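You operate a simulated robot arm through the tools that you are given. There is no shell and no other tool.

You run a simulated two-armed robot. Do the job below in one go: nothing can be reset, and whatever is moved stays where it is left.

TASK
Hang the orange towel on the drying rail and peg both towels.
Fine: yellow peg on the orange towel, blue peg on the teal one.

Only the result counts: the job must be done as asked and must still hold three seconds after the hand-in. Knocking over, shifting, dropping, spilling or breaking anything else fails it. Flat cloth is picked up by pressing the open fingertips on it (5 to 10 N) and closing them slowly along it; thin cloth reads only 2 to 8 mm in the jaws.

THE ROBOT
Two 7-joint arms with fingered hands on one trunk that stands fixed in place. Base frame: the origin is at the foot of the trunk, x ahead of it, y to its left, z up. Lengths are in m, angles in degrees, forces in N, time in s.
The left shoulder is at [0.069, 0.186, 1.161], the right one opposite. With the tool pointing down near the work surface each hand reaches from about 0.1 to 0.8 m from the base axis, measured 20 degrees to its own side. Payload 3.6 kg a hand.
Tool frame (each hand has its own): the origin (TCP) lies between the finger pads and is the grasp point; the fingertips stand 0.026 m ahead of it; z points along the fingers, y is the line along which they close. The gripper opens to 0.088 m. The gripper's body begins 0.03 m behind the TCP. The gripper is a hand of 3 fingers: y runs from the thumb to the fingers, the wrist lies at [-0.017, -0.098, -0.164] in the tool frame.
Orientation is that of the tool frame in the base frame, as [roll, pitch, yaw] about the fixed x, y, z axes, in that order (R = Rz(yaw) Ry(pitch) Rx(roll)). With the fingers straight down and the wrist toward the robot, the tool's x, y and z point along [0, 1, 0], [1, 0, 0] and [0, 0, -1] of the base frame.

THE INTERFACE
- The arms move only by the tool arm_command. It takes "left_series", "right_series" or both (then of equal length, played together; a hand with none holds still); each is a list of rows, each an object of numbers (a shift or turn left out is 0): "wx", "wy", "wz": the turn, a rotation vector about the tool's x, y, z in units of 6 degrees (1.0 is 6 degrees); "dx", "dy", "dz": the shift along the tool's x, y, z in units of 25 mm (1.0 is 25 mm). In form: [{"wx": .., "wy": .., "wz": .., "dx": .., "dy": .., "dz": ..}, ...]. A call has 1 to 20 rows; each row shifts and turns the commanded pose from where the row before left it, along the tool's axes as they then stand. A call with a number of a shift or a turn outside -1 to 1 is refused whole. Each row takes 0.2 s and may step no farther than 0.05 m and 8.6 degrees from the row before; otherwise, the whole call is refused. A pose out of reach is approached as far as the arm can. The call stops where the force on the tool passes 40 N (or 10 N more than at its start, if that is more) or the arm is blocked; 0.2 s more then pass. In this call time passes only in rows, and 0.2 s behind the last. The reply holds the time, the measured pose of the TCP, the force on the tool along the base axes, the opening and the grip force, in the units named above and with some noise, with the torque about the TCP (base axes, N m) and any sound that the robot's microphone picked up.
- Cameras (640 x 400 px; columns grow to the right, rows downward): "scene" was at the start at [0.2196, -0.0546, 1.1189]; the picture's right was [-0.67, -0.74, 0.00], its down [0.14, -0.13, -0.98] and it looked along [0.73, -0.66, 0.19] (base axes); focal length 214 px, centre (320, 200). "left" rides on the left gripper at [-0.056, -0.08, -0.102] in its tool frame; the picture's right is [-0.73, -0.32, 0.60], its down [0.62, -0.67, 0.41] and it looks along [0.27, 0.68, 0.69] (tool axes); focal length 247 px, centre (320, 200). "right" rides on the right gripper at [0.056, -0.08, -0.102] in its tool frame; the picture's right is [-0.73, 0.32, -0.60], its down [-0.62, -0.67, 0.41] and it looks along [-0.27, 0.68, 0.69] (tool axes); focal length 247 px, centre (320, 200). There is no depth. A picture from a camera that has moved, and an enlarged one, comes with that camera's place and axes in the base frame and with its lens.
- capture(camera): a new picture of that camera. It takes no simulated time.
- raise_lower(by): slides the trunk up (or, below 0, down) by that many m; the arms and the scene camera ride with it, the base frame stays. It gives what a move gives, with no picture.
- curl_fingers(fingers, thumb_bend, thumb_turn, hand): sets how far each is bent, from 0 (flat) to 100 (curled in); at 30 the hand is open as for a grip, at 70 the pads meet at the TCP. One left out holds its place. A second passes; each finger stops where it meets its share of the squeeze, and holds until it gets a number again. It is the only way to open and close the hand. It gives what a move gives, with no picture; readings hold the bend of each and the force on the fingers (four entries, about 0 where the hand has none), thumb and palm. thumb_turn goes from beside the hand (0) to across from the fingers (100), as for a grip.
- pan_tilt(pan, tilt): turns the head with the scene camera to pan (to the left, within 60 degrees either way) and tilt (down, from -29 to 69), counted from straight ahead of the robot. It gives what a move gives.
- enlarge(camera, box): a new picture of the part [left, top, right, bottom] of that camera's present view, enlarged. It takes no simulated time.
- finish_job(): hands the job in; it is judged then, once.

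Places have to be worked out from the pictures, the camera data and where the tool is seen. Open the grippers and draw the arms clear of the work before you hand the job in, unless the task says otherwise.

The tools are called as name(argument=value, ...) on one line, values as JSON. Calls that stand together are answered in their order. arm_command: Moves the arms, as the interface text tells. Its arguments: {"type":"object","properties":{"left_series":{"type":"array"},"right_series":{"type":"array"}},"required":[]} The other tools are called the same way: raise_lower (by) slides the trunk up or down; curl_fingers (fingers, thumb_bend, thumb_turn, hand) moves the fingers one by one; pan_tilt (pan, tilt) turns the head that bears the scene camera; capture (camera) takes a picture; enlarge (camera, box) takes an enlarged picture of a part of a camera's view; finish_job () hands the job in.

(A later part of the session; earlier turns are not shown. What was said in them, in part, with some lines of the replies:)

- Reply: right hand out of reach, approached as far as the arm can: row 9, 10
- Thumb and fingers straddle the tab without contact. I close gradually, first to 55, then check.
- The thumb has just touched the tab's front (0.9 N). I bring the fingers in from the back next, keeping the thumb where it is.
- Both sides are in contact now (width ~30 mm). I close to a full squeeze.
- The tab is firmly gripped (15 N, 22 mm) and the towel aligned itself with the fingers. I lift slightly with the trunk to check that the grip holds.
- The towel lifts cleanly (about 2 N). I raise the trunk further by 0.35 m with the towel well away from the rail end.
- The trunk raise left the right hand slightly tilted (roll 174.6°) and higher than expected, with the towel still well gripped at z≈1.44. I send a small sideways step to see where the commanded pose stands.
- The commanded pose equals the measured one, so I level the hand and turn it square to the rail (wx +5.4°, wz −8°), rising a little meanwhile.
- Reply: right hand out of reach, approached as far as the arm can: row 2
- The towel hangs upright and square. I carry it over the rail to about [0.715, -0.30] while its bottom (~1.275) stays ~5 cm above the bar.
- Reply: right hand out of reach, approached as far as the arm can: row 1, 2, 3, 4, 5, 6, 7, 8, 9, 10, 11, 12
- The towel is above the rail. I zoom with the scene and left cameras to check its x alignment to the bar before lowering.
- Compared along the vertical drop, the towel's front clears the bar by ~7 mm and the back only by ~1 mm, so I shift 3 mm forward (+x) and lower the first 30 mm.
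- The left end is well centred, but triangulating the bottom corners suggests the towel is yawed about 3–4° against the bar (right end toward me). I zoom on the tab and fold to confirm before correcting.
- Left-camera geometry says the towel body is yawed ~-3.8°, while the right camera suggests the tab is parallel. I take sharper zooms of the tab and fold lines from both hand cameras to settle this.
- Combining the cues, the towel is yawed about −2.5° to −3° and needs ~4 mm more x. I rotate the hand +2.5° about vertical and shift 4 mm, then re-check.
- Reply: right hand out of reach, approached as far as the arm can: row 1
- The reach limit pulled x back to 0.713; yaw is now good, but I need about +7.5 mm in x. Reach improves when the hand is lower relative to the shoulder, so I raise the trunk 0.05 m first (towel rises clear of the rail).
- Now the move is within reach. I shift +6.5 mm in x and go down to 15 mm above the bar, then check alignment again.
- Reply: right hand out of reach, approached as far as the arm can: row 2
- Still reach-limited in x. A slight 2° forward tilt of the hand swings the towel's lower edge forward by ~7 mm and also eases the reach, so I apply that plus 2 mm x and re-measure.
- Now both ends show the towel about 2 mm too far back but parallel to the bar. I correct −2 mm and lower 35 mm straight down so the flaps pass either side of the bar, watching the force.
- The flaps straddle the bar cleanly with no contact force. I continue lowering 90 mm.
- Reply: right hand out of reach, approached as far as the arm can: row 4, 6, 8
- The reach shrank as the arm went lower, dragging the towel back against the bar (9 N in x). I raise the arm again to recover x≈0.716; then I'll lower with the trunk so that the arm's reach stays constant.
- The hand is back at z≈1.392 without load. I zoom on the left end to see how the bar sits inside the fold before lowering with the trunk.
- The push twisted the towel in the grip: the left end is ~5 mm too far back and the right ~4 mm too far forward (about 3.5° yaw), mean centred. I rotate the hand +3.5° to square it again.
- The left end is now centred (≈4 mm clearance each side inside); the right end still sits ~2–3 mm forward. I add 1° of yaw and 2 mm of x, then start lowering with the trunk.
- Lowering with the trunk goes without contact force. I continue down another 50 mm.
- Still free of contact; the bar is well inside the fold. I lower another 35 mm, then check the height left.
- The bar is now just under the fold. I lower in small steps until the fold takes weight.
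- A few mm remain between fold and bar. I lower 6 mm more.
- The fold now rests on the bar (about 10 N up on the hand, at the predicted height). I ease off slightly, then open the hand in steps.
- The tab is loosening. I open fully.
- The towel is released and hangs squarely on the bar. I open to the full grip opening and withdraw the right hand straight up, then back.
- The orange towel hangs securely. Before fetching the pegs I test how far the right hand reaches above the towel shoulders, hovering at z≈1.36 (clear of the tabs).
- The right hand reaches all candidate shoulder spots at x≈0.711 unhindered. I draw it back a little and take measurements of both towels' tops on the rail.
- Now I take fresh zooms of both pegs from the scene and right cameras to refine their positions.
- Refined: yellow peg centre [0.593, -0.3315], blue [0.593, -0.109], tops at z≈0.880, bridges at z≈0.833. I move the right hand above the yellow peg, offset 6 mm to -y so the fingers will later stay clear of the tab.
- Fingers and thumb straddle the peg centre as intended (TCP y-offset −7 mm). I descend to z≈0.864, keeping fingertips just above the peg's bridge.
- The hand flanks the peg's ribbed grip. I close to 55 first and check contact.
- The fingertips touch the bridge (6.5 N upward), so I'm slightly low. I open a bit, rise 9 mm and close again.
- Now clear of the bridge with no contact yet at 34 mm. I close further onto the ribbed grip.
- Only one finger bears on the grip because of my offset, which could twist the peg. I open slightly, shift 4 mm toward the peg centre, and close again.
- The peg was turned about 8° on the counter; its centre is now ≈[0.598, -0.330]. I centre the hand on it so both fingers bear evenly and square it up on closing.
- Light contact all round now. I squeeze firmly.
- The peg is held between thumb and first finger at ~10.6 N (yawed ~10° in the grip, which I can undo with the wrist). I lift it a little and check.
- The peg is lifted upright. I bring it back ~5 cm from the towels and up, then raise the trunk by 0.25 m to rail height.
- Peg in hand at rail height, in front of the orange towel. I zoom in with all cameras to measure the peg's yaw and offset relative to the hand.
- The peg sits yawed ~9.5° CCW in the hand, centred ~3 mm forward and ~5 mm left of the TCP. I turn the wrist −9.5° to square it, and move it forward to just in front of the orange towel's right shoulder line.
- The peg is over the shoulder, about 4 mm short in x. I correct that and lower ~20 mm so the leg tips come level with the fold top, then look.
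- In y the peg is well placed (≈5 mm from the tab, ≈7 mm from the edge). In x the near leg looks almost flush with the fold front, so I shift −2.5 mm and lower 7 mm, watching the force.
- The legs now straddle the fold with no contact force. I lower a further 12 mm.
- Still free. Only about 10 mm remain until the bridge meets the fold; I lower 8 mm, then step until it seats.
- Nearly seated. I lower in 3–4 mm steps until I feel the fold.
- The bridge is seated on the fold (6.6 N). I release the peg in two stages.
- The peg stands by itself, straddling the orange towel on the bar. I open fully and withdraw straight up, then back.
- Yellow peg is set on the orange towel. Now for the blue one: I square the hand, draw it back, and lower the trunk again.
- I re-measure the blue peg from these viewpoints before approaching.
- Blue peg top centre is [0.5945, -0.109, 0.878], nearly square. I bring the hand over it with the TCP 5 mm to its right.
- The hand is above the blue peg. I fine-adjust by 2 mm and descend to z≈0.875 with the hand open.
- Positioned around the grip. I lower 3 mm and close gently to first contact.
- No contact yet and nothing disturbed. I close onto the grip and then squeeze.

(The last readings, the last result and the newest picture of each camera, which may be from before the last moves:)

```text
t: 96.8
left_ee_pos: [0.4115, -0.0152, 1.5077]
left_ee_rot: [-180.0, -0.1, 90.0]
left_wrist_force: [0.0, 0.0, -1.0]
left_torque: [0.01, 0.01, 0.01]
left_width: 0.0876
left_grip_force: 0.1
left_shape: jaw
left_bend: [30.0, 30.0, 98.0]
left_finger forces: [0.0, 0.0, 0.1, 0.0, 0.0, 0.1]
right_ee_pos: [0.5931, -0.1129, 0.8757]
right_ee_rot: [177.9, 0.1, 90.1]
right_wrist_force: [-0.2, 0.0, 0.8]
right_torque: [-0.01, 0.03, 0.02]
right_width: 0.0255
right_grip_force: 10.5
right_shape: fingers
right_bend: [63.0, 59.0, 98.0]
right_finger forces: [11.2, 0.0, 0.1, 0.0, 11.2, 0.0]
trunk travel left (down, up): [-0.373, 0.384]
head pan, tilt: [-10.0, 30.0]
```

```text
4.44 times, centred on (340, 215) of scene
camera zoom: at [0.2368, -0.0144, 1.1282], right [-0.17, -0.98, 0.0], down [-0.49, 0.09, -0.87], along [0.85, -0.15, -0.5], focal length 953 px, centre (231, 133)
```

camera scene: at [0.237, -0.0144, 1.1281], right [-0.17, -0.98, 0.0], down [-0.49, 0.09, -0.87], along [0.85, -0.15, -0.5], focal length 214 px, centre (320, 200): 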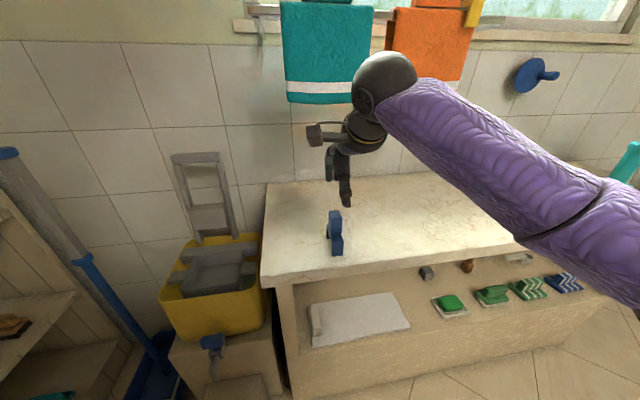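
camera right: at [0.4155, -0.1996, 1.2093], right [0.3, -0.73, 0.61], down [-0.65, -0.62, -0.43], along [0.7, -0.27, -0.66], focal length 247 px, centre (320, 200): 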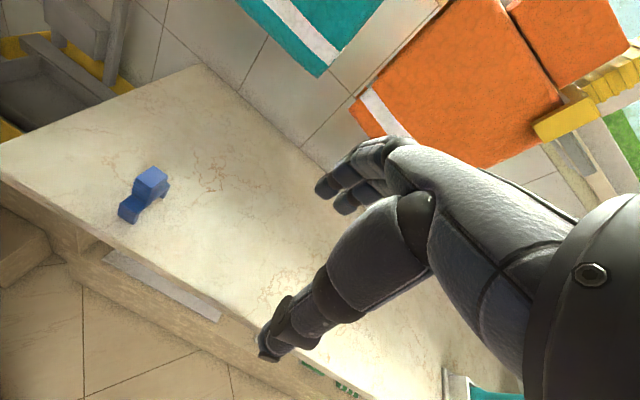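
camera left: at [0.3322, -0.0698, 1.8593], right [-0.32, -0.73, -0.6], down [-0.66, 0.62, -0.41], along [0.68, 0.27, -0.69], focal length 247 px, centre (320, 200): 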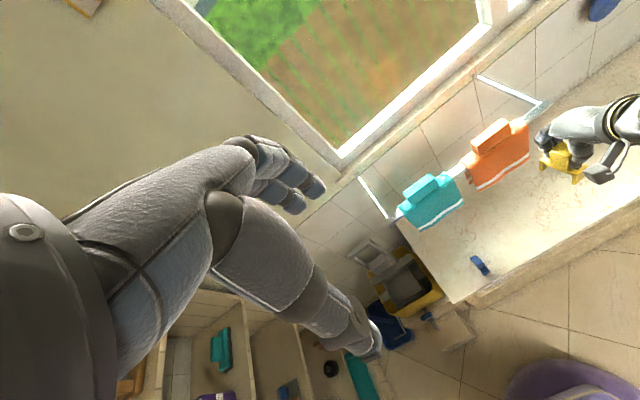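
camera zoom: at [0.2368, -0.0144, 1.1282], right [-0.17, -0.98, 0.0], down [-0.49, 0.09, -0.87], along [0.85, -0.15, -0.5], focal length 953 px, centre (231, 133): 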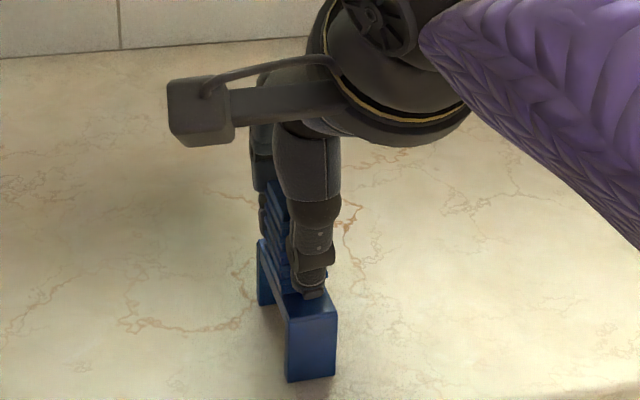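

Blue peg gripped at 10.5 N. I lift it, bring it back from the towels, and rise to rail height with arm and trunk.

arm_command(right_series=[{"dz": -0.5, "dy": 0.017}, {"dz": -0.5, "dy": 0.017}, {"dz": -0.6, "dy": 0.02}, {"dz": -0.5, "dy": -0.6}, {"dz": -0.5, "dy": -0.6}, {"dz": -0.5, "dy": -0.6}, {"dz": -0.9, "dy": 0.03}, {"dz": -0.9, "dy": 0.03}, {"dz": -0.9, "dy": 0.03}, {"dz": -0.9, "dy": 0.03}, {"dz": -0.9, "dy": 0.03}, {"dz": -0.7, "dy": 0.03}])

raise_lower(by=0.25)

pan_tilt(pan=-15, tilt=15)

capture(camera="scene")

capture(camera="right")

capture(camera="left")

```text
t: 99.3
left_ee_pos: [0.4122, -0.015, 1.5078]
left_ee_rot: [180.0, 0.0, 90.0]
left_wrist_force: [-0.5, 0.0, -0.2]
left_torque: [-0.02, -0.03, 0.0]
left_width: 0.0876
left_grip_force: 0.0
left_shape: jaw
left_bend: [30.0, 30.0, 98.0]
left_finger forces: [0.0, 0.1, 0.0, 0.0, 0.0, 0.1]
right_ee_pos: [0.5471, -0.1129, 1.0811]
right_ee_rot: [177.9, 0.2, 89.9]
right_wrist_force: [-0.9, 0.4, 0.1]
right_torque: [-0.01, -0.01, -0.02]
right_width: 0.0255
right_grip_force: 10.8
right_shape: fingers
right_bend: [63.0, 59.0, 98.0]
right_finger forces: [10.9, 0.0, 0.0, 0.0, 10.8, 0.0]
trunk travel left (down, up): [-0.373, 0.384]
head pan, tilt: [-10.0, 30.0]
```

```text
t: 101.9
left_ee_pos: [0.4124, -0.015, 1.7582]
left_ee_rot: [-179.9, 0.1, 90.0]
left_wrist_force: [0.1, -0.6, -0.9]
left_torque: [0.03, -0.01, 0.01]
left_width: 0.0873
left_grip_force: 0.1
left_shape: jaw
left_bend: [30.0, 30.0, 98.0]
left_finger forces: [0.0, 0.0, 0.0, 0.0, 0.0, 0.0]
right_ee_pos: [0.5469, -0.1133, 1.3308]
right_ee_rot: [177.9, 0.2, 89.9]
right_wrist_force: [-0.1, 0.4, 0.7]
right_torque: [-0.01, -0.01, 0.01]
right_width: 0.0255
right_grip_force: 10.8
right_shape: fingers
right_bend: [63.0, 59.0, 98.0]
right_finger forces: [10.9, 0.0, 0.1, 0.1, 10.9, 0.0]
trunk travel left (down, up): [-0.623, 0.134]
head pan, tilt: [-10.0, 30.0]
```

```text
t: 102.7
left_ee_pos: [0.413, -0.0143, 1.7578]
left_ee_rot: [180.0, 0.0, 90.1]
left_wrist_force: [-0.3, 0.5, -0.4]
left_torque: [0.0, -0.02, 0.02]
left_width: 0.0875
left_grip_force: 0.0
left_shape: jaw
left_bend: [30.0, 30.0, 98.0]
left_finger forces: [0.0, 0.0, 0.0, 0.0, 0.1, 0.0]
right_ee_pos: [0.5482, -0.1125, 1.3307]
right_ee_rot: [177.9, 0.2, 89.9]
right_wrist_force: [-0.7, 0.3, -0.3]
right_torque: [0.02, 0.02, -0.01]
right_width: 0.0258
right_grip_force: 10.5
right_shape: fingers
right_bend: [63.0, 59.0, 98.0]
right_finger forces: [10.9, 0.0, 0.0, 0.0, 10.9, 0.0]
trunk travel left (down, up): [-0.623, 0.134]
head pan, tilt: [-15.0, 15.0]
```

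```text
taken
camera scene: at [0.2223, -0.0229, 1.4116], right [-0.26, -0.97, 0.0], down [-0.25, 0.07, -0.97], along [0.93, -0.25, -0.26], focal length 214 px, centre (320, 200)
```

scene: 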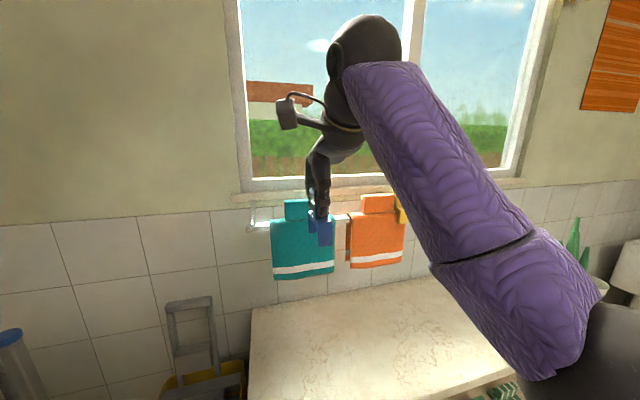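

```text
taken
camera right: at [0.4644, -0.0565, 1.4303], right [0.3, -0.73, 0.61], down [-0.65, -0.63, -0.43], along [0.7, -0.27, -0.66], focal length 247 px, centre (320, 200)
```

right: 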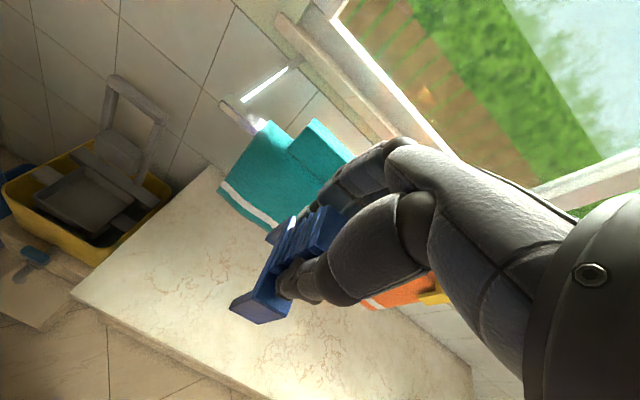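

```text
taken
camera left: at [0.3322, -0.0697, 1.8592], right [-0.32, -0.73, -0.6], down [-0.66, 0.62, -0.41], along [0.68, 0.27, -0.69], focal length 247 px, centre (320, 200)
```

left: 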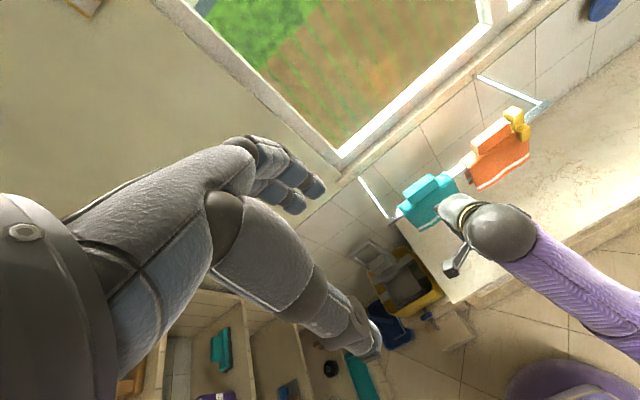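

Peg is up. The left camera's view is blocked by the right wrist, so I move the left hand 0.15 m left and yaw it −20° to get a clear overhead view of the teal towel.

arm_command(left_series=[{"dx": 0.8, "wz": 0.6}, {"dx": 0.8, "wz": 0.6}, {"dx": 0.8, "wz": 0.6}, {"dx": 0.8, "wz": 0.6}, {"dx": 0.8, "wz": 0.6}, {"dx": 0.8, "wz": 0.4}, {"dx": 0.8}])

capture(camera="left")

enlarge(camera="scene", box=[260, 180, 350, 260])

enlarge(camera="right", box=[200, 100, 360, 340])

```text
t: 104.3
left_ee_pos: [0.4398, 0.1246, 1.7588]
left_ee_rot: [180.0, 0.2, 69.6]
left_wrist_force: [0.5, 0.4, 0.2]
left_torque: [-0.02, 0.0, -0.01]
left_width: 0.0879
left_grip_force: 0.0
left_shape: jaw
left_bend: [30.0, 30.0, 98.0]
left_finger forces: [0.0, 0.0, 0.0, 0.0, 0.1, 0.0]
right_ee_pos: [0.549, -0.112, 1.3305]
right_ee_rot: [177.9, 0.2, 90.0]
right_wrist_force: [0.6, -0.3, -0.2]
right_torque: [-0.01, -0.01, -0.01]
right_width: 0.0253
right_grip_force: 11.1
right_shape: fingers
right_bend: [63.0, 59.0, 98.0]
right_finger forces: [10.9, 0.0, 0.1, 0.0, 10.9, 0.0]
trunk travel left (down, up): [-0.623, 0.134]
head pan, tilt: [-15.0, 15.0]
```

```text
taken
camera left: at [0.3444, 0.1012, 1.8604], right [-0.56, -0.58, -0.6], down [-0.41, 0.82, -0.41], along [0.73, 0.01, -0.69], focal length 247 px, centre (320, 200)
```

left: 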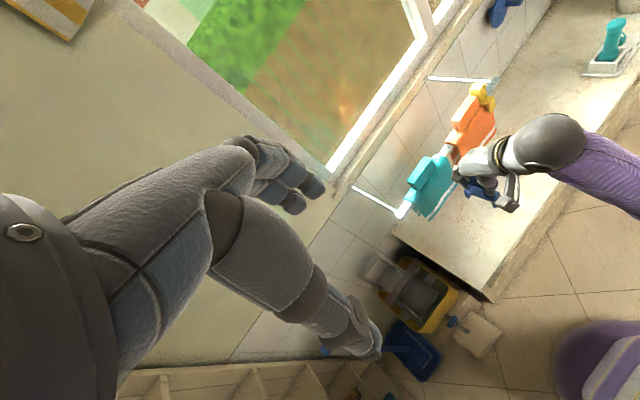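

```text
5.00 times, centred on (305, 220) of scene
camera zoom: at [0.2225, -0.0219, 1.4117], right [-0.26, -0.97, 0.0], down [-0.25, 0.07, -0.97], along [0.93, -0.25, -0.26], focal length 1072 px, centre (395, 100)
```

zoom: 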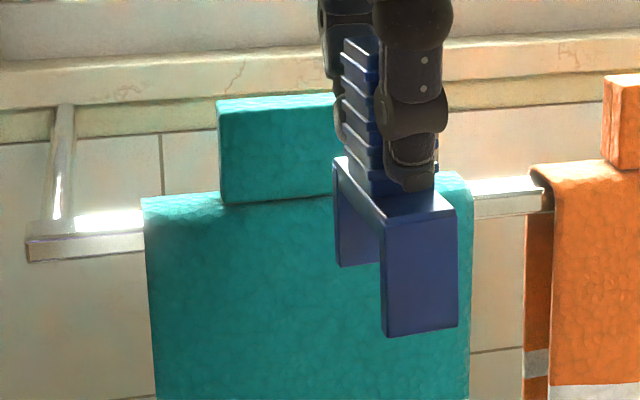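

```text
1.67 times, centred on (280, 220) of right
camera zoom: at [0.4646, -0.0556, 1.4302], right [0.3, -0.73, 0.61], down [-0.65, -0.63, -0.43], along [0.7, -0.27, -0.66], focal length 412 px, centre (387, 167)
```

zoom: 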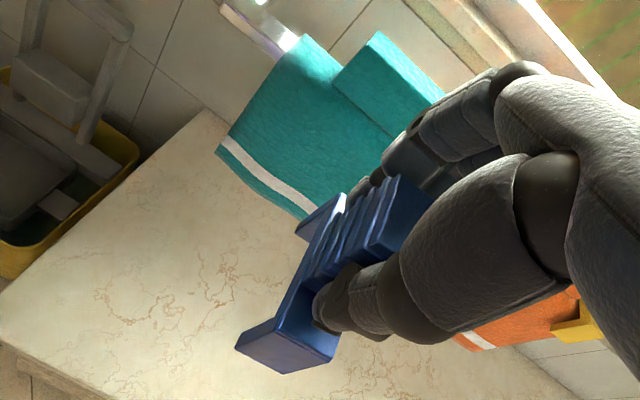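

The blue peg sits practically square in the hand (centre ≈ TCP + [0.000, +0.004]). The teal right shoulder spans y≈-0.148…-0.185. I move to y≈-0.172 and forward to x≈0.66, then measure again.

arm_command(right_series=[{"dx": -0.8}, {"dx": -0.8}, {"dx": -0.8}, {"dy": 0.888, "dz": 0.031}, {"dy": 0.888, "dz": 0.031}, {"dy": 0.888, "dz": 0.031}, {"dy": 0.888, "dz": 0.031}, {"dy": 0.888, "dz": 0.031}])

enlarge(camera="scene", box=[270, 180, 350, 250])

enlarge(camera="left", box=[400, 90, 520, 230])

enlarge(camera="right", box=[160, 90, 360, 330])

```text
t: 106.1
left_ee_pos: [0.4395, 0.1242, 1.7595]
left_ee_rot: [180.0, 0.1, 69.5]
left_wrist_force: [0.5, -0.3, 0.3]
left_torque: [0.0, 0.01, 0.01]
left_width: 0.0875
left_grip_force: 0.1
left_shape: jaw
left_bend: [30.0, 30.0, 98.0]
left_finger forces: [0.0, 0.0, 0.1, 0.1, 0.1, 0.0]
right_ee_pos: [0.6589, -0.1728, 1.3299]
right_ee_rot: [177.8, 0.2, 89.9]
right_wrist_force: [0.1, -0.9, -1.6]
right_torque: [-0.05, 0.02, 0.03]
right_width: 0.0248
right_grip_force: 10.7
right_shape: fingers
right_bend: [63.0, 59.0, 98.0]
right_finger forces: [10.7, 0.0, 0.0, 0.1, 10.8, 0.1]
trunk travel left (down, up): [-0.623, 0.134]
head pan, tilt: [-15.0, 15.0]
```

```text
5.71 times, centred on (310, 215) of scene
camera zoom: at [0.2226, -0.0228, 1.4116], right [-0.26, -0.97, 0.0], down [-0.25, 0.07, -0.97], along [0.93, -0.25, -0.26], focal length 1226 px, centre (377, 114)
```

zoom: 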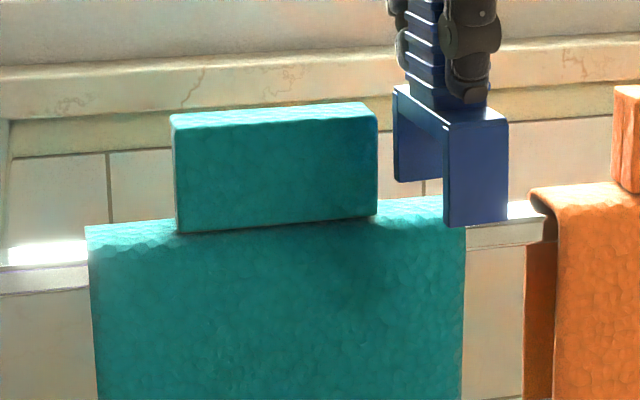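

```text
2.86 times, centred on (460, 160) of left
camera zoom: at [0.3445, 0.0997, 1.8606], right [-0.56, -0.58, -0.6], down [-0.41, 0.82, -0.41], along [0.73, 0.01, -0.69], focal length 706 px, centre (-80, 314)
```

zoom: 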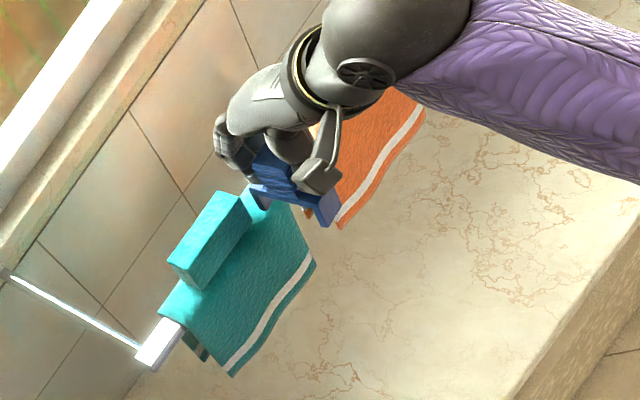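

```text
1.67 times, centred on (260, 210) of right
camera zoom: at [0.5755, -0.1158, 1.4304], right [0.3, -0.73, 0.61], down [-0.65, -0.62, -0.43], along [0.7, -0.27, -0.66], focal length 412 px, centre (420, 183)
```

zoom: 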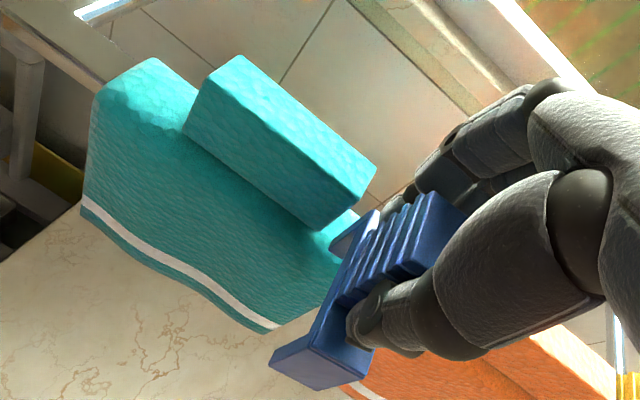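

Margins in y are good (≈8 mm to the tab, ≈4.5 mm to the edge). I zoom the left camera on the peg to pin its x before moving over the fold.

enlarge(camera="left", box=[455, 125, 525, 180])

```text
7.27 times, centred on (490, 152) of left
camera zoom: at [0.3445, 0.0997, 1.8606], right [-0.56, -0.58, -0.6], down [-0.41, 0.82, -0.41], along [0.73, 0.01, -0.69], focal length 1796 px, centre (-916, 546)
```

zoom: 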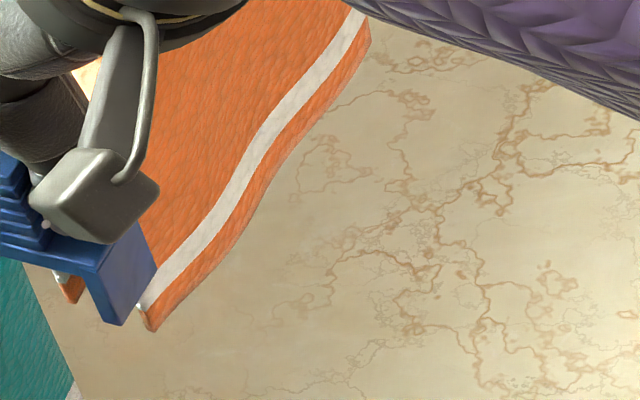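

Peg centre x≈0.660, target fold centre ≈0.711. I advance 50 mm over the teal towel's shoulder, ~2 cm above it.

arm_command(right_series=[{"dx": 0.02, "dy": 0.667, "dz": 0.023}, {"dx": 0.02, "dy": 0.667, "dz": 0.023}, {"dx": 0.02, "dy": 0.667, "dz": 0.023}])

enlarge(camera="scene", box=[280, 180, 350, 240])

enlarge(camera="left", box=[410, 110, 500, 200])

enlarge(camera="right", box=[160, 120, 340, 330])

```text
t: 106.9
left_ee_pos: [0.4385, 0.123, 1.7595]
left_ee_rot: [180.0, 0.1, 69.6]
left_wrist_force: [-0.2, -0.2, 0.5]
left_torque: [-0.01, -0.03, -0.01]
left_width: 0.0876
left_grip_force: 0.0
left_shape: jaw
left_bend: [30.0, 30.0, 98.0]
left_finger forces: [0.0, 0.0, 0.0, 0.1, 0.0, 0.1]
right_ee_pos: [0.708, -0.1706, 1.3305]
right_ee_rot: [177.9, 0.2, 90.1]
right_wrist_force: [0.4, 0.0, 0.1]
right_torque: [0.0, 0.0, -0.01]
right_width: 0.0251
right_grip_force: 10.8
right_shape: fingers
right_bend: [63.0, 59.0, 98.0]
right_finger forces: [10.7, 0.1, 0.1, 0.1, 10.7, 0.0]
trunk travel left (down, up): [-0.623, 0.134]
head pan, tilt: [-15.0, 15.0]
```

```text
6.67 times, centred on (315, 210) of scene
camera zoom: at [0.2224, -0.0226, 1.4117], right [-0.26, -0.97, 0.0], down [-0.25, 0.07, -0.97], along [0.93, -0.25, -0.26], focal length 1430 px, centre (353, 133)
```

zoom: 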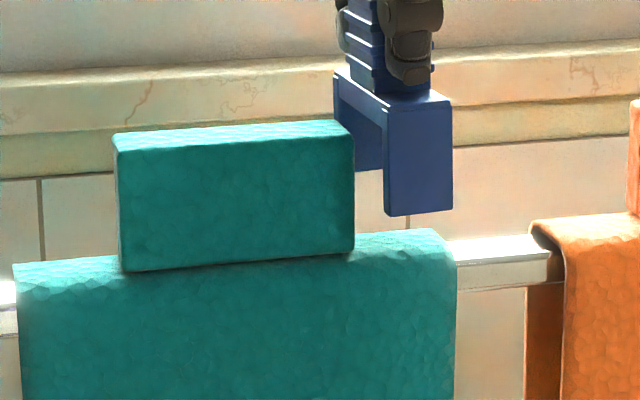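

```text
4.44 times, centred on (455, 155) of left
camera zoom: at [0.3442, 0.1, 1.8606], right [-0.56, -0.58, -0.6], down [-0.41, 0.82, -0.41], along [0.73, 0.01, -0.69], focal length 1098 px, centre (-280, 400)
```

zoom: 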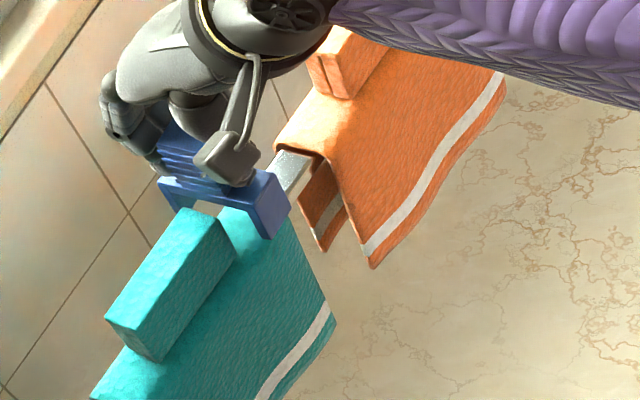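

```text
1.90 times, centred on (250, 225) of right
camera zoom: at [0.6251, -0.1146, 1.4308], right [0.3, -0.73, 0.61], down [-0.65, -0.63, -0.43], along [0.7, -0.27, -0.66], focal length 470 px, centre (453, 152)
```

zoom: 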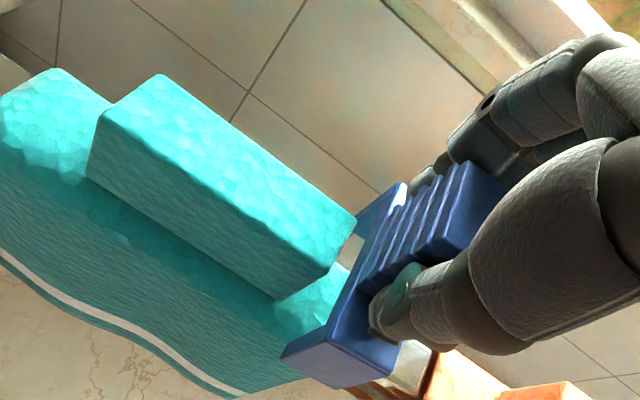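

The peg is centred at x≈0.7105 and well placed in y (5 mm and 7 mm margins). I nudge +2 mm in x and lower 20 mm to bring the leg tips level with the fold.

arm_command(right_series=[{"dy": 0.08}, {"dz": 0.4, "dy": -0.014}, {"dz": 0.4, "dy": -0.014}])

enlarge(camera="scene", box=[295, 185, 340, 230])

enlarge(camera="left", box=[430, 130, 490, 185])

enlarge(camera="right", box=[220, 180, 330, 310])

```text
t: 107.7
left_ee_pos: [0.4387, 0.1231, 1.7595]
left_ee_rot: [180.0, 0.0, 69.7]
left_wrist_force: [0.8, -0.6, -0.4]
left_torque: [-0.01, 0.03, 0.0]
left_width: 0.0879
left_grip_force: 0.0
left_shape: jaw
left_bend: [30.0, 30.0, 98.0]
left_finger forces: [0.1, 0.0, 0.0, 0.1, 0.0, 0.0]
right_ee_pos: [0.7109, -0.1717, 1.3109]
right_ee_rot: [177.8, 0.3, 90.0]
right_wrist_force: [-0.7, -1.0, -0.5]
right_torque: [0.0, -0.01, -0.02]
right_width: 0.0252
right_grip_force: 10.5
right_shape: fingers
right_bend: [63.0, 59.0, 98.0]
right_finger forces: [10.9, 0.0, 0.0, 0.0, 10.8, 0.0]
trunk travel left (down, up): [-0.623, 0.134]
head pan, tilt: [-15.0, 15.0]
```

```text
8.89 times, centred on (318, 208) of scene
camera zoom: at [0.2223, -0.023, 1.4117], right [-0.26, -0.97, 0.0], down [-0.25, 0.07, -0.97], along [0.93, -0.25, -0.26], focal length 1906 px, centre (342, 133)
```

zoom: 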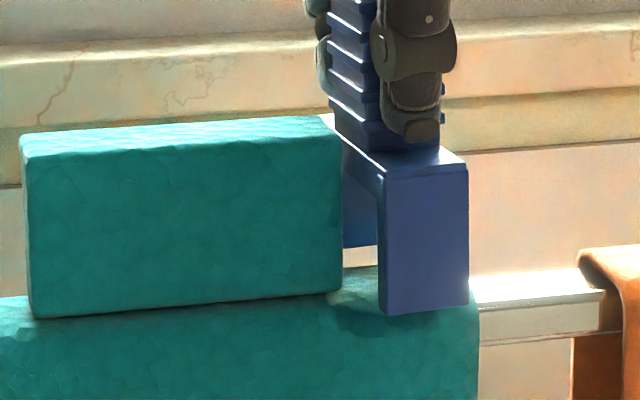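

```text
7.27 times, centred on (460, 158) of left
camera zoom: at [0.344, 0.0996, 1.8607], right [-0.56, -0.58, -0.6], down [-0.41, 0.82, -0.41], along [0.73, 0.01, -0.69], focal length 1796 px, centre (-698, 509)
```

zoom: 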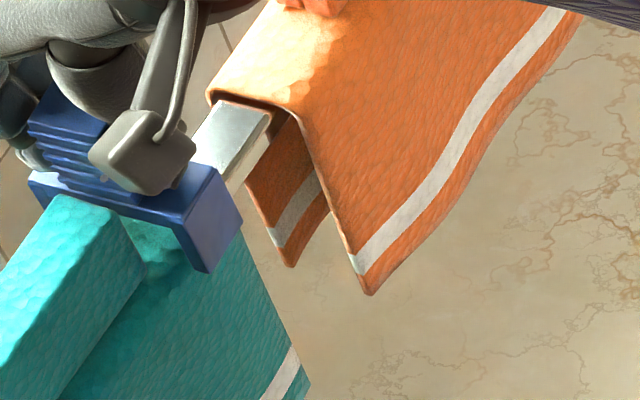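

```text
3.08 times, centred on (275, 245) of right
camera zoom: at [0.6278, -0.1147, 1.4104], right [0.3, -0.73, 0.61], down [-0.65, -0.62, -0.43], along [0.7, -0.27, -0.66], focal length 760 px, centre (458, 62)
```

zoom: 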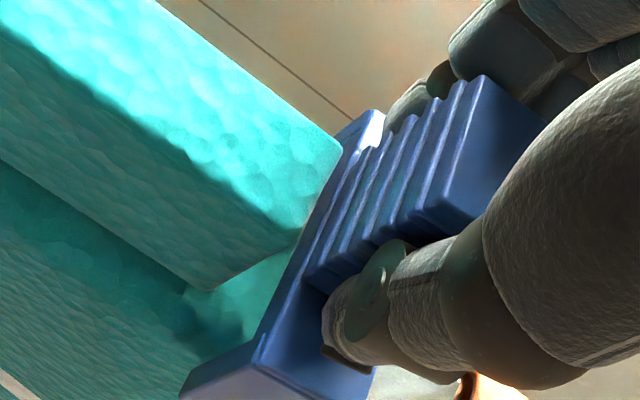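

Leg tips are level with the fold top with ~3 mm clearance judged on each side. I lower 8 mm while watching force.

arm_command(right_series=[{"dz": 0.16, "dy": -0.006}, {"dz": 0.16, "dy": -0.006}])

enlarge(camera="scene", box=[295, 185, 340, 230])

enlarge(camera="left", box=[430, 130, 490, 185])

```text
t: 108.3
left_ee_pos: [0.4371, 0.1234, 1.7594]
left_ee_rot: [180.0, -0.1, 69.7]
left_wrist_force: [0.4, -0.6, -0.6]
left_torque: [0.0, -0.02, 0.02]
left_width: 0.0877
left_grip_force: 0.0
left_shape: jaw
left_bend: [30.0, 30.0, 98.0]
left_finger forces: [0.1, 0.0, 0.1, 0.0, 0.1, 0.0]
right_ee_pos: [0.7113, -0.1706, 1.3027]
right_ee_rot: [177.9, 0.1, 90.0]
right_wrist_force: [-0.2, 0.3, -1.2]
right_torque: [0.0, -0.04, -0.04]
right_width: 0.0251
right_grip_force: 11.5
right_shape: fingers
right_bend: [63.0, 59.0, 98.0]
right_finger forces: [10.9, 0.0, 0.1, 0.0, 10.8, 0.0]
trunk travel left (down, up): [-0.623, 0.134]
head pan, tilt: [-15.0, 15.0]
```

```text
8.89 times, centred on (318, 208) of scene
camera zoom: at [0.2223, -0.0229, 1.4117], right [-0.26, -0.97, 0.0], down [-0.25, 0.07, -0.97], along [0.93, -0.25, -0.26], focal length 1906 px, centre (342, 133)
```

zoom: 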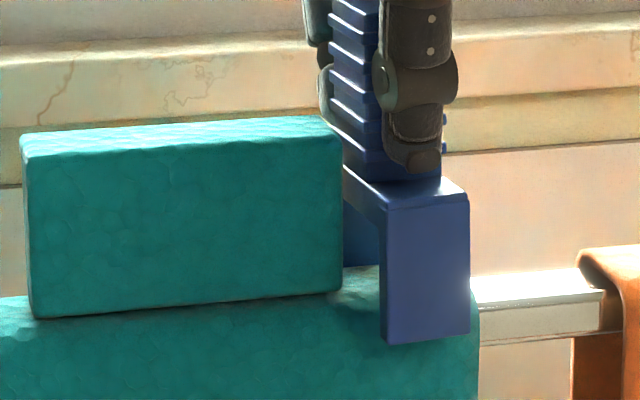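

```text
7.27 times, centred on (460, 158) of left
camera zoom: at [0.3441, 0.0996, 1.8607], right [-0.56, -0.58, -0.6], down [-0.41, 0.82, -0.41], along [0.73, 0.01, -0.69], focal length 1796 px, centre (-698, 509)
```

zoom: 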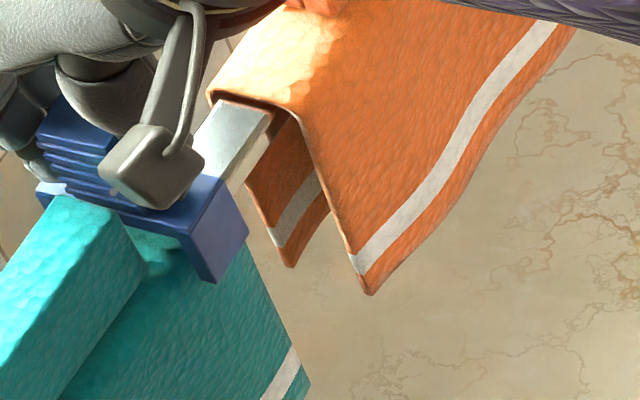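

No contact; the legs straddle the teal fold. I lower a further 12 mm, then step down to seat it.

arm_command(right_series=[{"dz": 0.24, "dy": -0.008}, {"dz": 0.24, "dy": -0.008}])

enlarge(camera="scene", box=[295, 185, 340, 230])

```text
t: 108.9
left_ee_pos: [0.4386, 0.123, 1.7588]
left_ee_rot: [179.9, 0.0, 69.6]
left_wrist_force: [-1.3, 0.5, 0.1]
left_torque: [0.0, 0.06, -0.02]
left_width: 0.0872
left_grip_force: 0.0
left_shape: jaw
left_bend: [30.0, 30.0, 98.0]
left_finger forces: [0.0, 0.0, 0.0, 0.0, 0.0, 0.0]
right_ee_pos: [0.7116, -0.1714, 1.2895]
right_ee_rot: [177.9, 0.2, 90.1]
right_wrist_force: [0.4, -0.1, -0.1]
right_torque: [0.01, 0.01, -0.02]
right_width: 0.0252
right_grip_force: 10.8
right_shape: fingers
right_bend: [63.0, 59.0, 98.0]
right_finger forces: [11.0, 0.0, 0.0, 0.0, 10.6, 0.0]
trunk travel left (down, up): [-0.623, 0.134]
head pan, tilt: [-15.0, 15.0]
```

```text
8.89 times, centred on (318, 208) of scene
camera zoom: at [0.2224, -0.0229, 1.4117], right [-0.26, -0.97, 0.0], down [-0.25, 0.07, -0.97], along [0.93, -0.25, -0.26], focal length 1906 px, centre (342, 133)
```

zoom: 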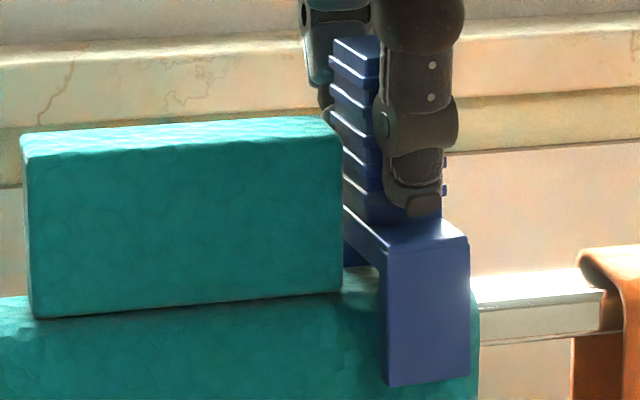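

Still free, roughly 8 mm to go. I lower in small steps until the fold is felt.

arm_command(right_series=[{"dz": 0.2, "dy": -0.007}])

arm_command(right_series=[{"dz": 0.12, "dy": -0.004}])

enlarge(camera="scene", box=[295, 185, 340, 230])

```text
t: 109.3
left_ee_pos: [0.4387, 0.1225, 1.7602]
left_ee_rot: [180.0, 0.0, 69.5]
left_wrist_force: [0.2, 0.2, 0.5]
left_torque: [-0.03, 0.01, -0.02]
left_width: 0.0878
left_grip_force: 0.0
left_shape: jaw
left_bend: [30.0, 30.0, 98.0]
left_finger forces: [0.0, 0.1, 0.0, 0.0, 0.1, 0.0]
right_ee_pos: [0.7111, -0.1729, 1.285]
right_ee_rot: [177.9, 0.2, 89.9]
right_wrist_force: [-0.2, 0.1, -0.3]
right_torque: [0.02, -0.01, -0.02]
right_width: 0.0254
right_grip_force: 10.2
right_shape: fingers
right_bend: [63.0, 59.0, 98.0]
right_finger forces: [10.9, 0.0, 0.1, 0.0, 10.8, 0.0]
trunk travel left (down, up): [-0.623, 0.134]
head pan, tilt: [-15.0, 15.0]
```

```text
t: 109.7
left_ee_pos: [0.4387, 0.122, 1.7586]
left_ee_rot: [180.0, 0.0, 69.5]
left_wrist_force: [-0.2, 0.5, 0.8]
left_torque: [0.0, -0.02, -0.03]
left_width: 0.088
left_grip_force: 0.0
left_shape: jaw
left_bend: [30.0, 30.0, 98.0]
left_finger forces: [0.0, 0.0, 0.1, 0.0, 0.0, 0.0]
right_ee_pos: [0.7111, -0.1732, 1.282]
right_ee_rot: [177.9, 0.2, 89.9]
right_wrist_force: [1.0, 0.0, 0.5]
right_torque: [0.03, -0.02, -0.02]
right_width: 0.0252
right_grip_force: 11.1
right_shape: fingers
right_bend: [63.0, 59.0, 98.0]
right_finger forces: [11.3, 0.0, 0.1, 0.0, 10.7, 0.0]
trunk travel left (down, up): [-0.623, 0.134]
head pan, tilt: [-15.0, 15.0]
```

```text
8.89 times, centred on (318, 208) of scene
camera zoom: at [0.2225, -0.0228, 1.4117], right [-0.26, -0.97, 0.0], down [-0.25, 0.07, -0.97], along [0.93, -0.25, -0.26], focal length 1906 px, centre (342, 133)
```

zoom: 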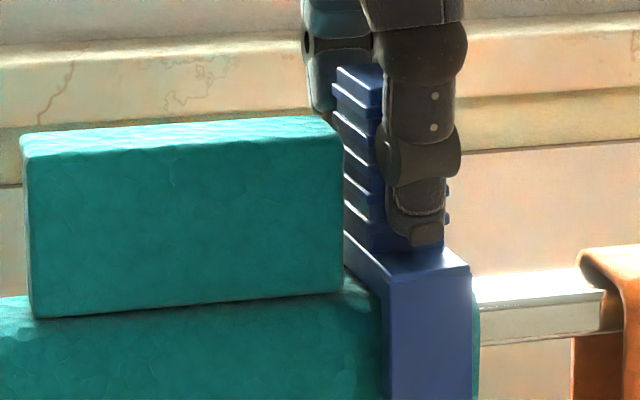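

arm_command(right_series=[{"dz": 0.12, "dy": -0.004}])

arm_command(right_series=[{"dz": 0.1, "dy": -0.003}])

enlarge(camera="scene", box=[295, 185, 340, 240])

```text
t: 110.1
left_ee_pos: [0.4372, 0.1223, 1.7607]
left_ee_rot: [179.9, 0.1, 69.6]
left_wrist_force: [0.5, 0.2, -0.3]
left_torque: [0.04, -0.03, -0.01]
left_width: 0.0878
left_grip_force: 0.0
left_shape: jaw
left_bend: [30.0, 30.0, 98.0]
left_finger forces: [0.0, 0.0, 0.0, 0.0, 0.0, 0.0]
right_ee_pos: [0.7106, -0.173, 1.2815]
right_ee_rot: [177.8, 0.2, 90.0]
right_wrist_force: [1.5, -0.8, 2.4]
right_torque: [0.0, -0.05, -0.02]
right_width: 0.0249
right_grip_force: 11.4
right_shape: fingers
right_bend: [63.0, 59.0, 98.0]
right_finger forces: [11.5, 0.1, 0.1, 0.0, 11.1, 0.1]
trunk travel left (down, up): [-0.623, 0.134]
head pan, tilt: [-15.0, 15.0]
```

```text
t: 110.5
left_ee_pos: [0.4375, 0.1228, 1.7591]
left_ee_rot: [-180.0, 0.0, 69.5]
left_wrist_force: [0.4, 0.0, -0.7]
left_torque: [0.02, 0.0, 0.02]
left_width: 0.0876
left_grip_force: 0.0
left_shape: jaw
left_bend: [30.0, 30.0, 98.0]
left_finger forces: [0.1, 0.0, 0.0, 0.1, 0.0, 0.0]
right_ee_pos: [0.7104, -0.1721, 1.2809]
right_ee_rot: [177.5, 0.2, 90.0]
right_wrist_force: [1.1, -1.5, 10.3]
right_torque: [0.01, 0.02, -0.01]
right_width: 0.0249
right_grip_force: 12.1
right_shape: fingers
right_bend: [63.0, 59.0, 98.0]
right_finger forces: [12.8, 0.3, 0.0, 0.0, 11.6, 0.1]
trunk travel left (down, up): [-0.623, 0.134]
head pan, tilt: [-15.0, 15.0]
```

```text
7.27 times, centred on (318, 212) of scene
camera zoom: at [0.2211, -0.0231, 1.412], right [-0.26, -0.97, 0.0], down [-0.25, 0.07, -0.97], along [0.93, -0.25, -0.26], focal length 1560 px, centre (338, 109)
```

zoom: 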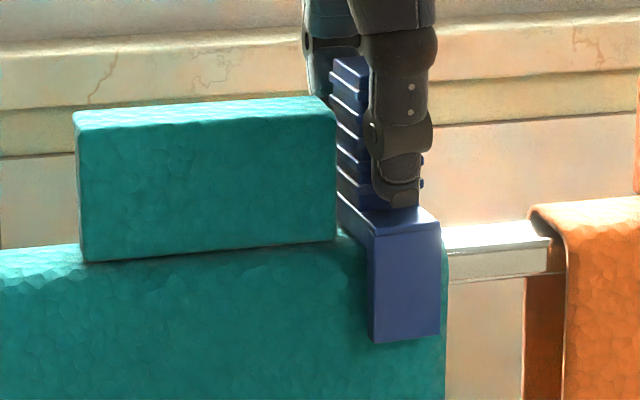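

The blue peg is seated on the teal fold (about 10 N upward on the hand). I release it in stages.

curl_fingers(hand="right", fingers=56, thumb_bend=52)

curl_fingers(hand="right", fingers=40, thumb_bend=38)

enlarge(camera="scene", box=[285, 170, 350, 240])

enlarge(camera="left", box=[420, 120, 500, 200])

```text
t: 111.5
left_ee_pos: [0.4384, 0.1228, 1.759]
left_ee_rot: [-179.9, 0.0, 69.6]
left_wrist_force: [-0.1, 1.0, 0.3]
left_torque: [0.04, 0.0, 0.01]
left_width: 0.0877
left_grip_force: 0.0
left_shape: jaw
left_bend: [30.0, 30.0, 98.0]
left_finger forces: [0.0, 0.1, 0.0, 0.1, 0.1, 0.1]
right_ee_pos: [0.711, -0.171, 1.2782]
right_ee_rot: [177.9, 0.2, 90.1]
right_wrist_force: [0.3, -0.1, -0.6]
right_torque: [0.0, -0.02, 0.0]
right_width: 0.0362
right_grip_force: 0.0
right_shape: fingers
right_bend: [56.0, 52.0, 98.0]
right_finger forces: [0.1, 0.0, 0.0, 0.0, 0.1, 0.1]
trunk travel left (down, up): [-0.623, 0.134]
head pan, tilt: [-15.0, 15.0]
```

```text
t: 112.5
left_ee_pos: [0.4379, 0.1224, 1.759]
left_ee_rot: [-180.0, -0.1, 69.6]
left_wrist_force: [-0.2, 0.6, 0.5]
left_torque: [-0.03, 0.0, -0.01]
left_width: 0.0878
left_grip_force: 0.1
left_shape: jaw
left_bend: [30.0, 30.0, 98.0]
left_finger forces: [0.1, 0.0, 0.1, 0.0, 0.1, 0.0]
right_ee_pos: [0.7111, -0.1713, 1.2773]
right_ee_rot: [177.9, 0.1, 89.9]
right_wrist_force: [-0.4, 0.5, 0.0]
right_torque: [0.01, 0.01, 0.0]
right_width: 0.0686
right_grip_force: 0.1
right_shape: fingers
right_bend: [40.0, 38.0, 98.0]
right_finger forces: [0.1, 0.0, 0.0, 0.0, 0.0, 0.1]
trunk travel left (down, up): [-0.623, 0.134]
head pan, tilt: [-15.0, 15.0]
```

```text
5.71 times, centred on (318, 205) of scene
camera zoom: at [0.2223, -0.0229, 1.4117], right [-0.26, -0.97, 0.0], down [-0.25, 0.07, -0.97], along [0.93, -0.25, -0.26], focal length 1226 px, centre (334, 171)
```

zoom: 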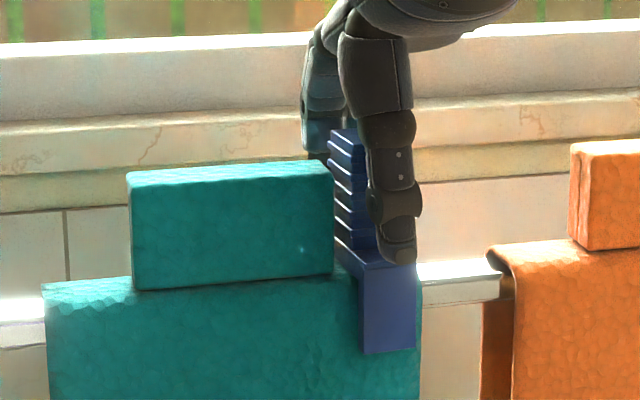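

```text
5.00 times, centred on (460, 160) of left
camera zoom: at [0.344, 0.0997, 1.8607], right [-0.56, -0.58, -0.6], down [-0.41, 0.82, -0.41], along [0.73, 0.01, -0.69], focal length 1235 px, centre (-380, 400)
```

zoom: 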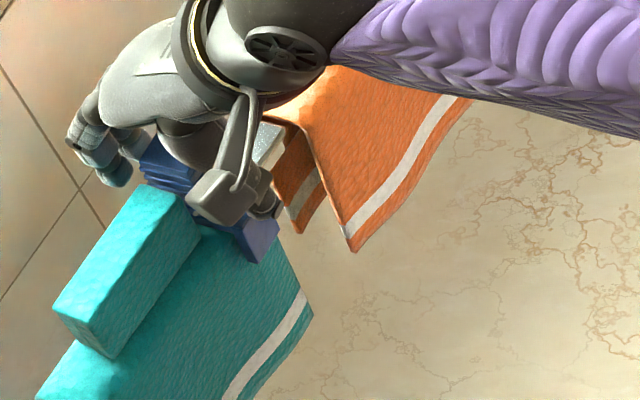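

The blue peg stands on the teal towel, released. I open fully, rise straight up clear of both pegs and tabs, then draw back.

curl_fingers(hand="right", fingers=30, thumb_bend=30)

arm_command(right_series=[{"dz": -0.4, "dy": 0.014}, {"dz": -0.4, "dy": 0.014}, {"dz": -0.5, "dy": 0.017}, {"dz": -0.5, "dy": 0.017}, {"dz": -0.7, "dy": 0.024}, {"dz": -0.7, "dy": 0.024}, {"dz": -0.5, "dy": -0.4}, {"dy": -0.9}, {"dy": -0.9}, {"dy": -0.9}, {"dy": -0.9}, {"dy": -0.9}, {"dy": -0.9}, {"dy": -0.9, "dx": -0.5}, {"dy": -0.9, "dx": -0.8}, {"dy": -0.6, "dx": -0.9}, {"dx": -0.9}])

capture(camera="scene")

enlarge(camera="scene", box=[260, 170, 420, 290])

enlarge(camera="left", box=[390, 70, 520, 230])

```text
t: 113.5
left_ee_pos: [0.4383, 0.1235, 1.7588]
left_ee_rot: [-180.0, 0.0, 69.6]
left_wrist_force: [0.1, 0.2, -0.9]
left_torque: [0.0, 0.0, 0.02]
left_width: 0.0876
left_grip_force: 0.0
left_shape: jaw
left_bend: [30.0, 30.0, 98.0]
left_finger forces: [0.0, 0.0, 0.1, 0.0, 0.0, 0.1]
right_ee_pos: [0.7118, -0.1715, 1.2775]
right_ee_rot: [178.0, 0.1, 90.0]
right_wrist_force: [-0.2, 0.1, -0.8]
right_torque: [0.0, -0.02, -0.01]
right_width: 0.0879
right_grip_force: 0.1
right_shape: fingers
right_bend: [30.0, 30.0, 98.0]
right_finger forces: [0.1, 0.1, 0.1, 0.1, 0.1, 0.1]
trunk travel left (down, up): [-0.623, 0.134]
head pan, tilt: [-15.0, 15.0]
```

```text
t: 117.1
left_ee_pos: [0.4385, 0.1233, 1.7587]
left_ee_rot: [-180.0, 0.1, 69.6]
left_wrist_force: [-0.3, 0.3, -0.7]
left_torque: [0.0, -0.01, -0.02]
left_width: 0.0879
left_grip_force: 0.1
left_shape: jaw
left_bend: [30.0, 30.0, 98.0]
left_finger forces: [0.0, 0.0, 0.0, 0.0, 0.0, 0.1]
right_ee_pos: [0.5053, -0.2487, 1.3647]
right_ee_rot: [177.9, 0.2, 90.1]
right_wrist_force: [-0.8, -0.2, -0.1]
right_torque: [0.01, 0.02, -0.01]
right_width: 0.0881
right_grip_force: 0.0
right_shape: fingers
right_bend: [30.0, 30.0, 98.0]
right_finger forces: [0.1, 0.0, 0.0, 0.0, 0.0, 0.1]
trunk travel left (down, up): [-0.623, 0.134]
head pan, tilt: [-15.0, 15.0]
```

```text
taken
camera scene: at [0.2223, -0.0227, 1.4117], right [-0.26, -0.97, 0.0], down [-0.25, 0.07, -0.97], along [0.93, -0.25, -0.26], focal length 214 px, centre (320, 200)
```

scene: 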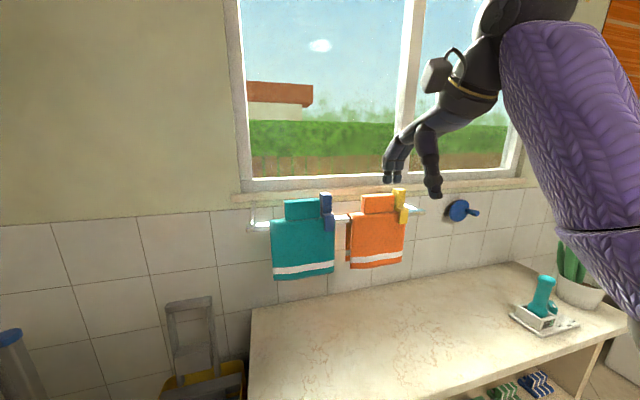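

```text
3.33 times, centred on (340, 230) of scene
camera zoom: at [0.2223, -0.0227, 1.4117], right [-0.26, -0.97, 0.0], down [-0.25, 0.07, -0.97], along [0.93, -0.25, -0.26], focal length 715 px, centre (253, 100)
```

zoom: 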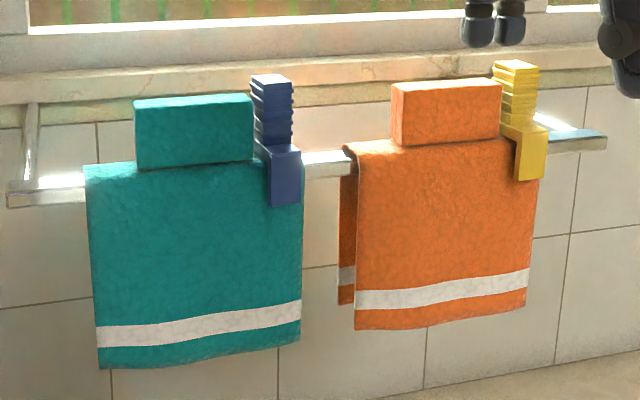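

```text
2.50 times, centred on (455, 150) of left
camera zoom: at [0.3441, 0.0998, 1.8606], right [-0.56, -0.58, -0.6], down [-0.41, 0.82, -0.41], along [0.73, 0.01, -0.69], focal length 617 px, centre (-18, 325)
```

zoom: 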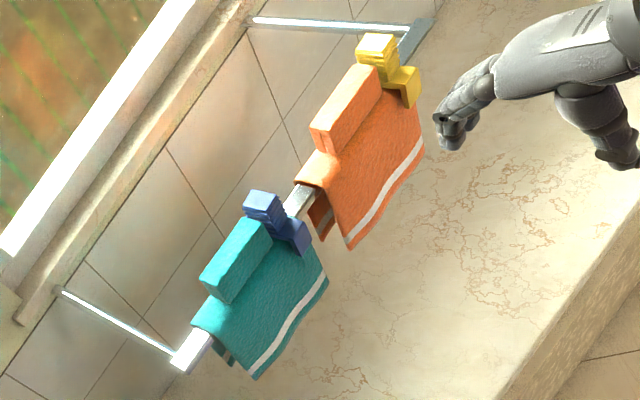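

Both towels hang on the bar with the correct pegs: blue on teal, yellow on orange, both seated upright. I draw the right arm further clear and take one last look.

arm_command(right_series=[{"dy": -0.8, "dx": -0.6}, {"dy": -0.8, "dx": -0.6}, {"dy": -0.8, "dx": -0.6}, {"dy": -0.8, "dx": -0.6}, {"dy": -0.8, "dx": -0.6}, {"dy": -0.6, "dx": -0.6}])

pan_tilt(pan=-25, tilt=20)

capture(camera="scene")

enlarge(camera="scene", box=[210, 150, 370, 270])

```text
t: 118.5
left_ee_pos: [0.4389, 0.1228, 1.7599]
left_ee_rot: [180.0, -0.2, 69.6]
left_wrist_force: [0.4, -0.1, 0.5]
left_torque: [-0.03, -0.01, -0.01]
left_width: 0.0878
left_grip_force: 0.1
left_shape: jaw
left_bend: [30.0, 30.0, 98.0]
left_finger forces: [0.0, 0.0, 0.1, 0.1, 0.0, 0.0]
right_ee_pos: [0.3893, -0.3411, 1.3607]
right_ee_rot: [177.9, 0.3, 89.9]
right_wrist_force: [-0.6, 0.2, -0.4]
right_torque: [-0.03, 0.01, 0.0]
right_width: 0.0882
right_grip_force: 0.0
right_shape: fingers
right_bend: [30.0, 30.0, 98.0]
right_finger forces: [0.0, 0.1, 0.0, 0.0, 0.1, 0.0]
trunk travel left (down, up): [-0.623, 0.134]
head pan, tilt: [-15.0, 15.0]
```

```text
t: 119.2
left_ee_pos: [0.4398, 0.1224, 1.7595]
left_ee_rot: [180.0, 0.1, 69.7]
left_wrist_force: [0.5, 0.0, 0.2]
left_torque: [0.02, 0.02, 0.03]
left_width: 0.0875
left_grip_force: 0.2
left_shape: jaw
left_bend: [30.0, 30.0, 98.0]
left_finger forces: [0.0, 0.0, 0.1, 0.1, 0.0, 0.1]
right_ee_pos: [0.3903, -0.3395, 1.3591]
right_ee_rot: [177.8, 0.3, 90.0]
right_wrist_force: [-0.1, 0.6, -0.2]
right_torque: [0.01, 0.02, -0.01]
right_width: 0.0879
right_grip_force: 0.1
right_shape: fingers
right_bend: [30.0, 30.0, 98.0]
right_finger forces: [0.0, 0.1, 0.0, 0.1, 0.0, 0.0]
trunk travel left (down, up): [-0.623, 0.134]
head pan, tilt: [-25.0, 20.0]
```

```text
taken
camera scene: at [0.2165, -0.038, 1.4036], right [-0.42, -0.91, 0.0], down [-0.31, 0.14, -0.94], along [0.85, -0.4, -0.34], focal length 214 px, centre (320, 200)
```

scene: 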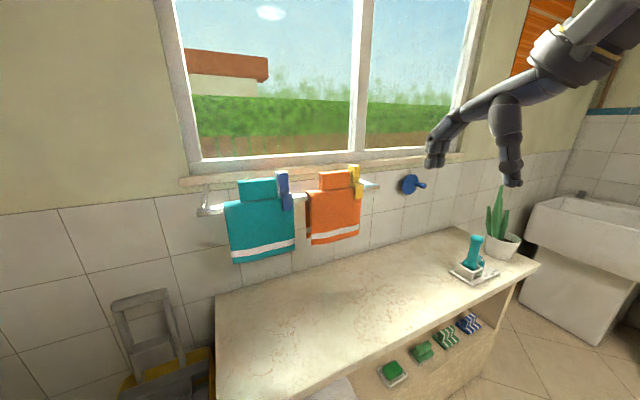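

```text
3.33 times, centred on (290, 210) of scene
camera zoom: at [0.2165, -0.038, 1.4036], right [-0.42, -0.91, 0.0], down [-0.31, 0.14, -0.94], along [0.85, -0.4, -0.34], focal length 715 px, centre (420, 167)
```

zoom: 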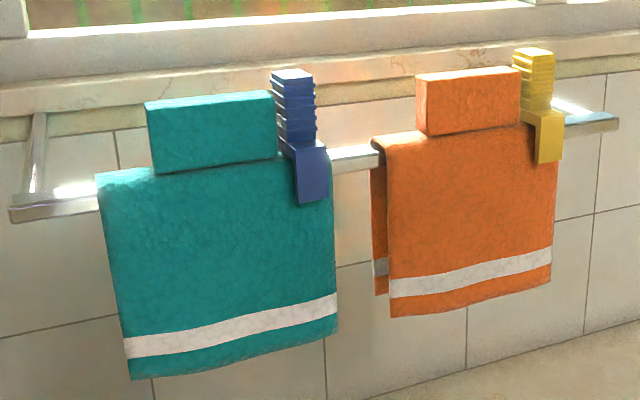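

Everything is stable: the orange towel hangs on the rail with the yellow peg, and the teal towel has the blue peg. Both hands are open and clear of the work, and nothing else was disturbed, so I hand the job in.

finish_job()

```text
The job is handed in.
```

The orange towel is hanging on the drying rail to the right of the teal one. The yellow peg is on the orange towel and the blue peg is on the teal towel. Both pegs sit upright over the bar at the right shoulder of their towel.

In the last picture before hand-in, both towels and both pegs were holding on their own. Both hands were open and drawn back from the rail, and nothing else appeared to have been moved or knocked over. I handed the job in, and no verdict has come back.
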